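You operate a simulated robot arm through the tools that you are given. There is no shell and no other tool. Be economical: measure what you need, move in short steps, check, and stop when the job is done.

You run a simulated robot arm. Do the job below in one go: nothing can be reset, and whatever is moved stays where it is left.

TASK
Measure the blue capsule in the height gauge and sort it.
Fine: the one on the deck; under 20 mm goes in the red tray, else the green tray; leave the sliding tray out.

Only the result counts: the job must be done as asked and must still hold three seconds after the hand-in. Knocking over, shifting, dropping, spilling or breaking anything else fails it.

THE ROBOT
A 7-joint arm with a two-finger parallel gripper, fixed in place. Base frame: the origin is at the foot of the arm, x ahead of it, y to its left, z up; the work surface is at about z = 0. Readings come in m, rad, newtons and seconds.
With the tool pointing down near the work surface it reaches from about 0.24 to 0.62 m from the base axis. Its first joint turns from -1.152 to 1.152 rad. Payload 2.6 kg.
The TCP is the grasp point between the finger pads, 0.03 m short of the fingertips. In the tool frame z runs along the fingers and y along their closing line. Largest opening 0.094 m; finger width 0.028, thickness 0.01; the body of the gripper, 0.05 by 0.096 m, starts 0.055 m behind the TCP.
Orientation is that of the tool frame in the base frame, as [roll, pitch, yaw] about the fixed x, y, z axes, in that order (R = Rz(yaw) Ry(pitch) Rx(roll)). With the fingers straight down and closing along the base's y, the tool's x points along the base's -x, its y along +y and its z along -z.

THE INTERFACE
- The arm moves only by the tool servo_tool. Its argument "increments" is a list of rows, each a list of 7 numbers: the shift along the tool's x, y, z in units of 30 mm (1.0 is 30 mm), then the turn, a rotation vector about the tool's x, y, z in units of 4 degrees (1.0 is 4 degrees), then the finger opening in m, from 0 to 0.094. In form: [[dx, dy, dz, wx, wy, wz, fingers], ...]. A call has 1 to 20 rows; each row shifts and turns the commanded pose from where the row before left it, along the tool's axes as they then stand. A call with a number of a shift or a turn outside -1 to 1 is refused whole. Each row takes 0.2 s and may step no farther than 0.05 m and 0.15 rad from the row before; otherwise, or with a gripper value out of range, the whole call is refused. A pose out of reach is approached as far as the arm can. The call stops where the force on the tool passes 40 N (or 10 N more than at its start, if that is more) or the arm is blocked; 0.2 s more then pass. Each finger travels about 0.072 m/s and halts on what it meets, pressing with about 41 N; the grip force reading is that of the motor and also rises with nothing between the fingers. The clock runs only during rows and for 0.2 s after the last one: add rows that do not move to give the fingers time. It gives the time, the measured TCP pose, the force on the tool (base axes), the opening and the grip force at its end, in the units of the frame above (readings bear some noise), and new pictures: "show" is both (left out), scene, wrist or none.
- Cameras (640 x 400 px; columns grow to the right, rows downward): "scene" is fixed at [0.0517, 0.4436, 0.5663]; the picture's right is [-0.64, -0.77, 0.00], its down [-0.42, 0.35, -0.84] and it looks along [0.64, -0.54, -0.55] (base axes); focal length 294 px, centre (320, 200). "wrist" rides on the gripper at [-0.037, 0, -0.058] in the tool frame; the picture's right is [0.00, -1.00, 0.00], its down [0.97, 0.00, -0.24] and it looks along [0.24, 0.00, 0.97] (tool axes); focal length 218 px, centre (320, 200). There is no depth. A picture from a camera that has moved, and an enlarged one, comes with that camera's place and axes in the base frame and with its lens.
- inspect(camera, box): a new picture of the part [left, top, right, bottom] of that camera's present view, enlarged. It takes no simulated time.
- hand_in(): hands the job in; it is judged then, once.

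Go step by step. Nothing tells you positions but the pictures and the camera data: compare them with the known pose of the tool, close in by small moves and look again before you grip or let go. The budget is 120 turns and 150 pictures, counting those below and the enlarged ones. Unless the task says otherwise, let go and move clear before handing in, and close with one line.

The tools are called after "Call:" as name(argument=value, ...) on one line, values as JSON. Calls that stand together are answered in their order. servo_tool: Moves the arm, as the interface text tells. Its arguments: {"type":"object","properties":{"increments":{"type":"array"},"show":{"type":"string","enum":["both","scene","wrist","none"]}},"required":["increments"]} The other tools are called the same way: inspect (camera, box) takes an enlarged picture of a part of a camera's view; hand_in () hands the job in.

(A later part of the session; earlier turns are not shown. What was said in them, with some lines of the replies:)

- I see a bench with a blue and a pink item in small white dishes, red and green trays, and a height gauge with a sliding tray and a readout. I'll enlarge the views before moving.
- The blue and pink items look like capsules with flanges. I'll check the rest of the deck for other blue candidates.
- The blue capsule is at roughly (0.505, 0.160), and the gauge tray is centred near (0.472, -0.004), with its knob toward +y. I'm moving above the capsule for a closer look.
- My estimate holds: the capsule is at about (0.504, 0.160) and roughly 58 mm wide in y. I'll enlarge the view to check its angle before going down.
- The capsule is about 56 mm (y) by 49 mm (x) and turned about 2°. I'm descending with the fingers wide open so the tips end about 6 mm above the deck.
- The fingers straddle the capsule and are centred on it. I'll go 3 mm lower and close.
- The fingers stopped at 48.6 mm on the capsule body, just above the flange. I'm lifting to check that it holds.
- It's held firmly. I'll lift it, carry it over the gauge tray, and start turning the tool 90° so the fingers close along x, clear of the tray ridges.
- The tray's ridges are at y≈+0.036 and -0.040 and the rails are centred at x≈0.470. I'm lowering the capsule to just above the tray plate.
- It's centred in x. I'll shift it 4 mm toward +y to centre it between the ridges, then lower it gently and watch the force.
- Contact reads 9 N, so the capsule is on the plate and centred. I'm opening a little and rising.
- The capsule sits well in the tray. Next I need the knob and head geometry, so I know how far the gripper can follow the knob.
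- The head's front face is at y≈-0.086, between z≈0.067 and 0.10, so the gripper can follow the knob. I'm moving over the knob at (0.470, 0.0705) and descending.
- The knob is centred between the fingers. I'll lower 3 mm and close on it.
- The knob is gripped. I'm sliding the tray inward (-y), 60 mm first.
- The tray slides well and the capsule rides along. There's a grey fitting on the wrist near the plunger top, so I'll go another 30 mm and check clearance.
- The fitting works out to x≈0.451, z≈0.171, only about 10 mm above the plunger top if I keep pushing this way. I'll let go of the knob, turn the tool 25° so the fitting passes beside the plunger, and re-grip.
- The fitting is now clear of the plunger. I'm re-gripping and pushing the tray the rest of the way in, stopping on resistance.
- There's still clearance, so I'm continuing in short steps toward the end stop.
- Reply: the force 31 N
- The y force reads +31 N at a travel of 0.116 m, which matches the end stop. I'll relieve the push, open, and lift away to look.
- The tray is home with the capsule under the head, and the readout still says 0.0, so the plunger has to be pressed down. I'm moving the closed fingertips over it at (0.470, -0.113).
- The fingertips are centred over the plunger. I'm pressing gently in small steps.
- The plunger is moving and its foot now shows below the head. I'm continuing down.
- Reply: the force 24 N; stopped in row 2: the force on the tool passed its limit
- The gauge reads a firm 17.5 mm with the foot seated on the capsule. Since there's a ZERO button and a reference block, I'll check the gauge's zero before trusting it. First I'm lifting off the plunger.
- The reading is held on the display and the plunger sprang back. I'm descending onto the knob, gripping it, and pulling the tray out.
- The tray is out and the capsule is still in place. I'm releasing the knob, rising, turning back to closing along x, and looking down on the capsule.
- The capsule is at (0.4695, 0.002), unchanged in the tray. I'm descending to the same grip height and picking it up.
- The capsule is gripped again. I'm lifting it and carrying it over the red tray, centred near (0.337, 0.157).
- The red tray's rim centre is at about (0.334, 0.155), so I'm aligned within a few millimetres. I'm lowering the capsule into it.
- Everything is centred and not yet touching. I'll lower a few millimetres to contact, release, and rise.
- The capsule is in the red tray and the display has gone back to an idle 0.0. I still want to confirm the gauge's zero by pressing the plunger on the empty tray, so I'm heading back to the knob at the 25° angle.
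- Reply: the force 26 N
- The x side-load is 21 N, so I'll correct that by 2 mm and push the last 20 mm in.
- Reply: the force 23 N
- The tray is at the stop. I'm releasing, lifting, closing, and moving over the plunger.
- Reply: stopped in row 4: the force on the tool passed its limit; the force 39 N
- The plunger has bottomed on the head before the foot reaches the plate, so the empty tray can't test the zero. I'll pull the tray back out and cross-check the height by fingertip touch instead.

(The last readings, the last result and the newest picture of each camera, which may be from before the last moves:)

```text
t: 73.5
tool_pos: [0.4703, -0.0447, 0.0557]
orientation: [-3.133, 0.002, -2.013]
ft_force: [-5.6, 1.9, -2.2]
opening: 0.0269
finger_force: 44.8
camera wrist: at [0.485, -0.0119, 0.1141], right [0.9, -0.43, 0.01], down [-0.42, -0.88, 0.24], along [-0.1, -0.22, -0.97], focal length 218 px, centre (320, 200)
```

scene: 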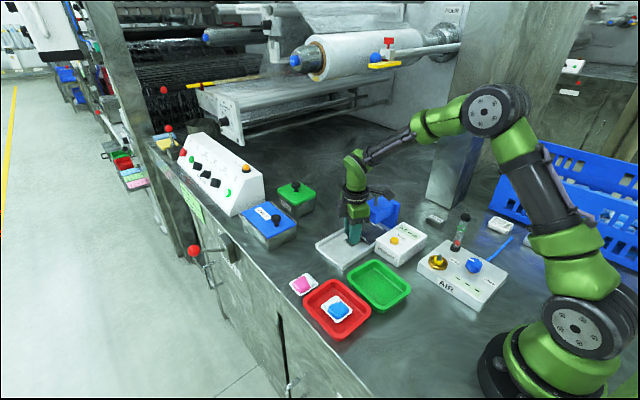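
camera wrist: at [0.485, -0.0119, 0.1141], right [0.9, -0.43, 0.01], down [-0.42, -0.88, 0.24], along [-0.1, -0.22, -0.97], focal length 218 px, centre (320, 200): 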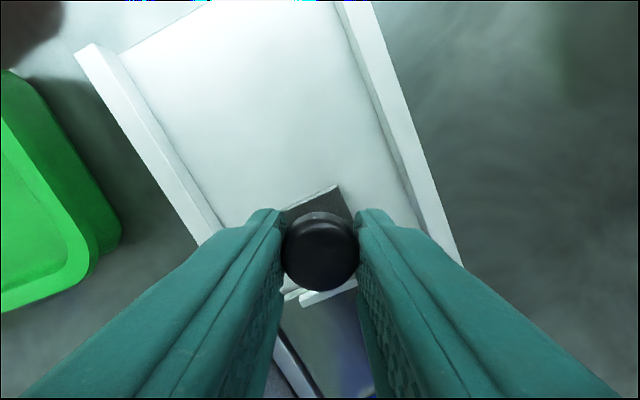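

Call:
servo_tool(increments=[[-0.2, 0.095, 0, 0, 0, 0, 0.024], [-0.301, 0.142, 0, 0, 0, 0, 0.024], [-0.301, 0.142, 0, 0, 0, 0, 0.024], [-0.301, 0.142, 0, 0, 0, 0, 0.024], [-0.301, 0.142, 0, 0, 0, 0, 0.024], [-0.301, 0.142, 0, 0, 0, 0, 0.024], [-0.301, 0.142, 0, 0, 0, 0, 0.024], [-0.301, 0.142, 0, 0, 0, 0, 0.024], [-0.301, 0.142, 0, 0, 0, 0, 0.024], [-0.301, 0.142, 0, 0, 0, 0, 0.024], [-0.301, 0.142, 0, 0, 0, 0, 0.024], [-0.27, 0.127, 0, 0, 0, 0, 0.024], [0, 0, 0, 0, 0, 0, 0.024], [0, 0, 0, 0, 0, 0, 0.04], [0, 0, 0, 0, 0, 0, 0.056], [0, 0, -0.6, 0, 0, 0, 0.056], [0, 0, -0.9, 0, 0, 0, 0.05], [0, 0, -0.9, 0, 0, 0, 0.02], [0, 0, -0.9, 0, 0, 0, 0.0], [0, 0, 0, 0, 0, 0, 0.0]])

Call:
inspect(camera="scene", box=[280, 180, 440, 340])

```text
t: 77.7
tool_pos: [0.4691, 0.0712, 0.1564]
orientation: [-3.134, 0.004, -2.01]
ft_force: [-0.7, 0.8, 0.3]
opening: 0.0
finger_force: 33.0
camera wrist: at [0.4835, 0.1035, 0.2145], right [0.9, -0.43, 0.01], down [-0.42, -0.88, 0.24], along [-0.09, -0.22, -0.97], focal length 218 px, centre (320, 200)
```

scene: 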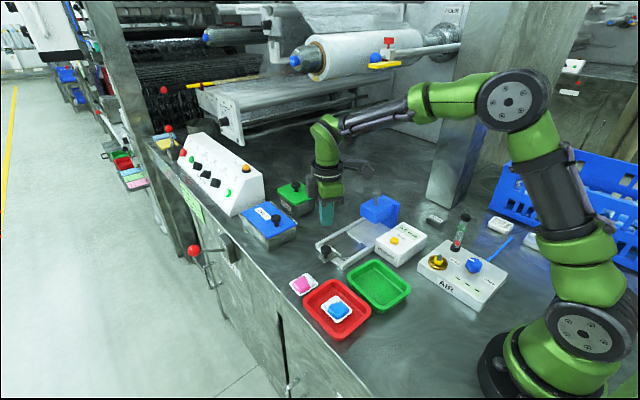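
wrist: 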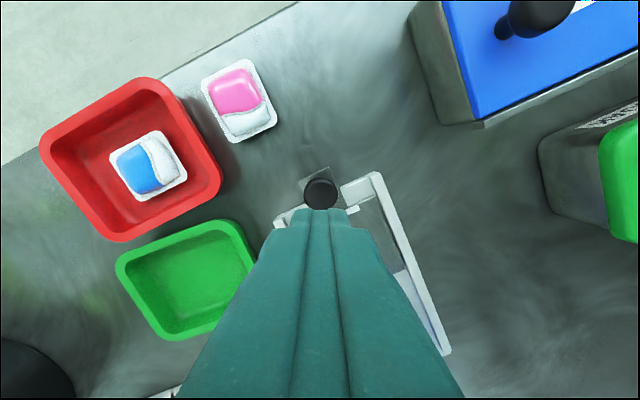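

```text
2.50 times, centred on (360, 260) of scene
camera zoom: at [0.0517, 0.4436, 0.5663], right [-0.64, -0.77, 0.0], down [-0.42, 0.35, -0.84], along [0.64, -0.54, -0.55], focal length 734 px, centre (220, 50)
```

zoom: 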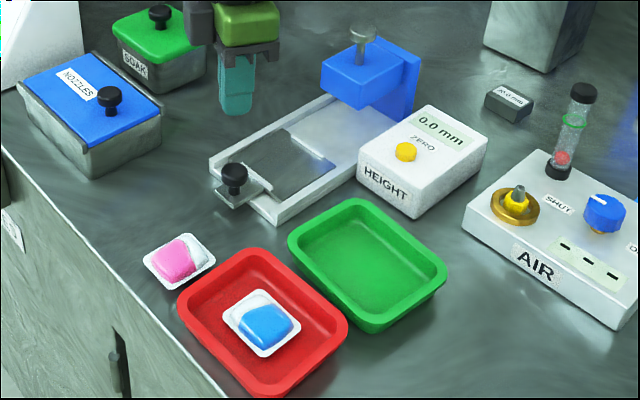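

The tray is out as required. Now the cross-check: I'll touch the capsule top gently with closed fingertips, then the matching floor of the empty green tray.

Call:
servo_tool(increments=[[-0.102, 0.87, 0, 0, 0, 0, 0.0], [-0.102, 0.87, 0, 0, 0, 0, 0.0], [-0.102, 0.87, 0, 0, 0, 0, 0.0], [-0.102, 0.87, 0, 0, 0, 0, 0.0], [-0.102, 0.87, 0, 0, 0, 0, 0.0], [-0.102, 0.87, 0, 0, 0, 0, 0.0], [0, 0, 0.9, 0, 0, 0, 0.0], [0, 0, 0.9, 0, 0, 0, 0.0], [0, 0, 0.9, 0, 0, 0, 0.0], [0, 0, 0.4, 0, 0, 0, 0.0], [0, 0, 0.1, 0, 0, 0, 0.0], [0, 0, 0, 0, 0, 0, 0.0]])

```text
t: 80.3
tool_pos: [0.3369, 0.1529, 0.0577]
orientation: [-3.133, 0.002, -2.009]
ft_force: [0.6, 0.2, -0.7]
opening: 0.0
finger_force: 32.9
camera wrist: at [0.3516, 0.1865, 0.1159], right [0.9, -0.43, 0.01], down [-0.42, -0.88, 0.24], along [-0.09, -0.22, -0.97], focal length 218 px, centre (320, 200)
```

scene: 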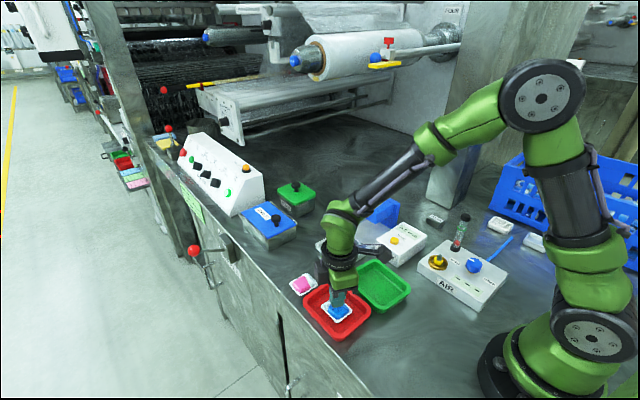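
wrist: 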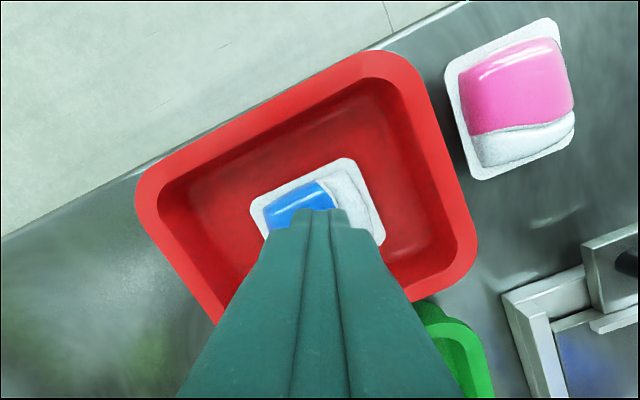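

Call:
servo_tool(increments=[[0, 0, 0.1, 0, 0, 0, 0.0], [0, 0, 0, 0, 0, 0, 0.0]], show="none")

Call:
servo_tool(increments=[[0, 0, 0.04, 0, 0, 0, 0.0], [0, 0, 0, 0, 0, 0, 0.0]], show="none")

Call:
servo_tool(increments=[[0, 0, 0.04, 0, 0, 0, 0.0], [0, 0, 0, 0, 0, 0, 0.0]], show="none")

```text
t: 80.9
tool_pos: [0.3371, 0.1545, 0.0553]
orientation: [-3.132, 0.0, -2.012]
ft_force: [0.3, -0.7, -0.2]
opening: 0.0
finger_force: 33.1
```

```text
t: 81.5
tool_pos: [0.3377, 0.1552, 0.0538]
orientation: [-3.133, 0.002, -2.009]
ft_force: [0.2, 0.7, -0.6]
opening: 0.0
finger_force: 32.9
```

```text
t: 82.1
tool_pos: [0.3364, 0.1547, 0.0532]
orientation: [-3.134, 0.002, -2.009]
ft_force: [-0.8, 0.1, -0.4]
opening: 0.0001
finger_force: 32.5
```

Call:
servo_tool(increments=[[0, 0, 0.035, 0, 0, 0, 0.0], [0, 0, 0, 0, 0, 0, 0.0]], show="none")

Call:
servo_tool(increments=[[0, 0, 0.035, 0, 0, 0, 0.0], [0, 0, 0, 0, 0, 0, 0.0]], show="none")

```text
t: 82.7
tool_pos: [0.3369, 0.154, 0.051]
orientation: [-3.132, 0.002, -2.011]
ft_force: [-0.1, 0.3, -0.3]
opening: 0.0
finger_force: 32.4
```

```text
t: 83.3
tool_pos: [0.3373, 0.1546, 0.0511]
orientation: [-3.134, 0.002, -2.011]
ft_force: [-1.6, -0.8, 8.7]
opening: 0.0002
finger_force: 33.2
```

Contact comes at fingertip z≈0.0211. With the tray floor at about 0.0037, that gives 17.4 mm, which agrees with the gauge's 17.5 mm, so red is right. I'm lifting clear for a final check.

Call:
servo_tool(increments=[[0, 0, -0.3, 0, 0, 0, 0.0], [0, 0, -0.9, 0, 0, 0, 0.0], [0, 0, -0.9, 0, 0, 0, 0.0], [0, 0, -0.9, 0, 0, 0, 0.0], [0, 0, -0.9, 0, 0, 0, 0.0], [0, 0, -0.9, 0, 0, 0, 0.0], [0, 0, 0, 0, 0, 0, 0.03], [0, 0, 0, 0, 0, 0, 0.05], [0, 0, 0, 0, 0, 0, 0.05]])

Call:
inspect(camera="scene", box=[280, 180, 440, 340])

```text
t: 85.3
tool_pos: [0.3357, 0.1552, 0.196]
orientation: [-3.132, 0.003, -2.012]
ft_force: [0.2, 0.1, 0.0]
opening: 0.0499
finger_force: 0.0
camera wrist: at [0.3511, 0.1875, 0.2532], right [0.9, -0.43, 0.01], down [-0.42, -0.88, 0.24], along [-0.09, -0.22, -0.97], focal length 218 px, centre (320, 200)
```

scene: 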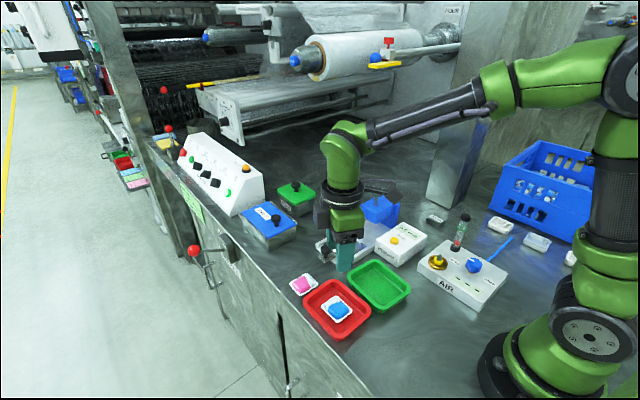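
wrist: 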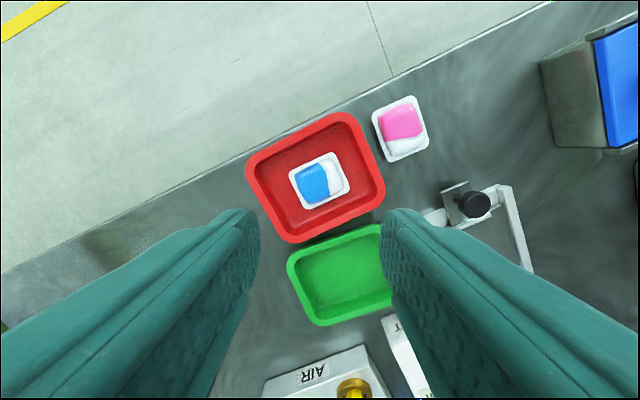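

```text
2.50 times, centred on (360, 260) of scene
camera zoom: at [0.0517, 0.4436, 0.5663], right [-0.64, -0.77, 0.0], down [-0.42, 0.35, -0.84], along [0.64, -0.54, -0.55], focal length 734 px, centre (220, 50)
```

zoom: 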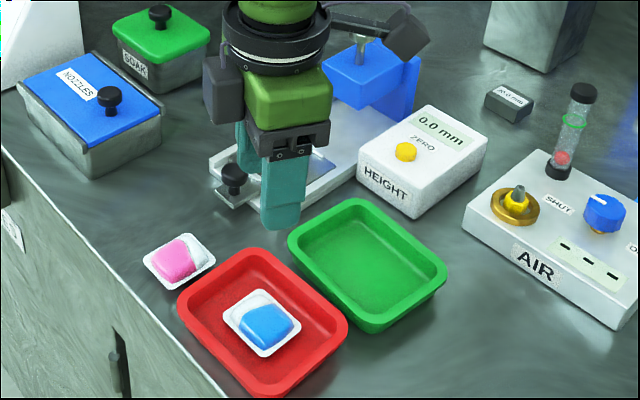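

The blue capsule is in the red tray, the sliding tray is out, the other items look undisturbed and the arm is clear, so I'm handing in.

Call:
hand_in()

```text
The job is handed in.
```

The blue capsule measured 17.5 mm in the height gauge, under the 20 mm limit, so it is in the red tray with the sliding tray left out; a fingertip touch check gave about 17.4 mm.
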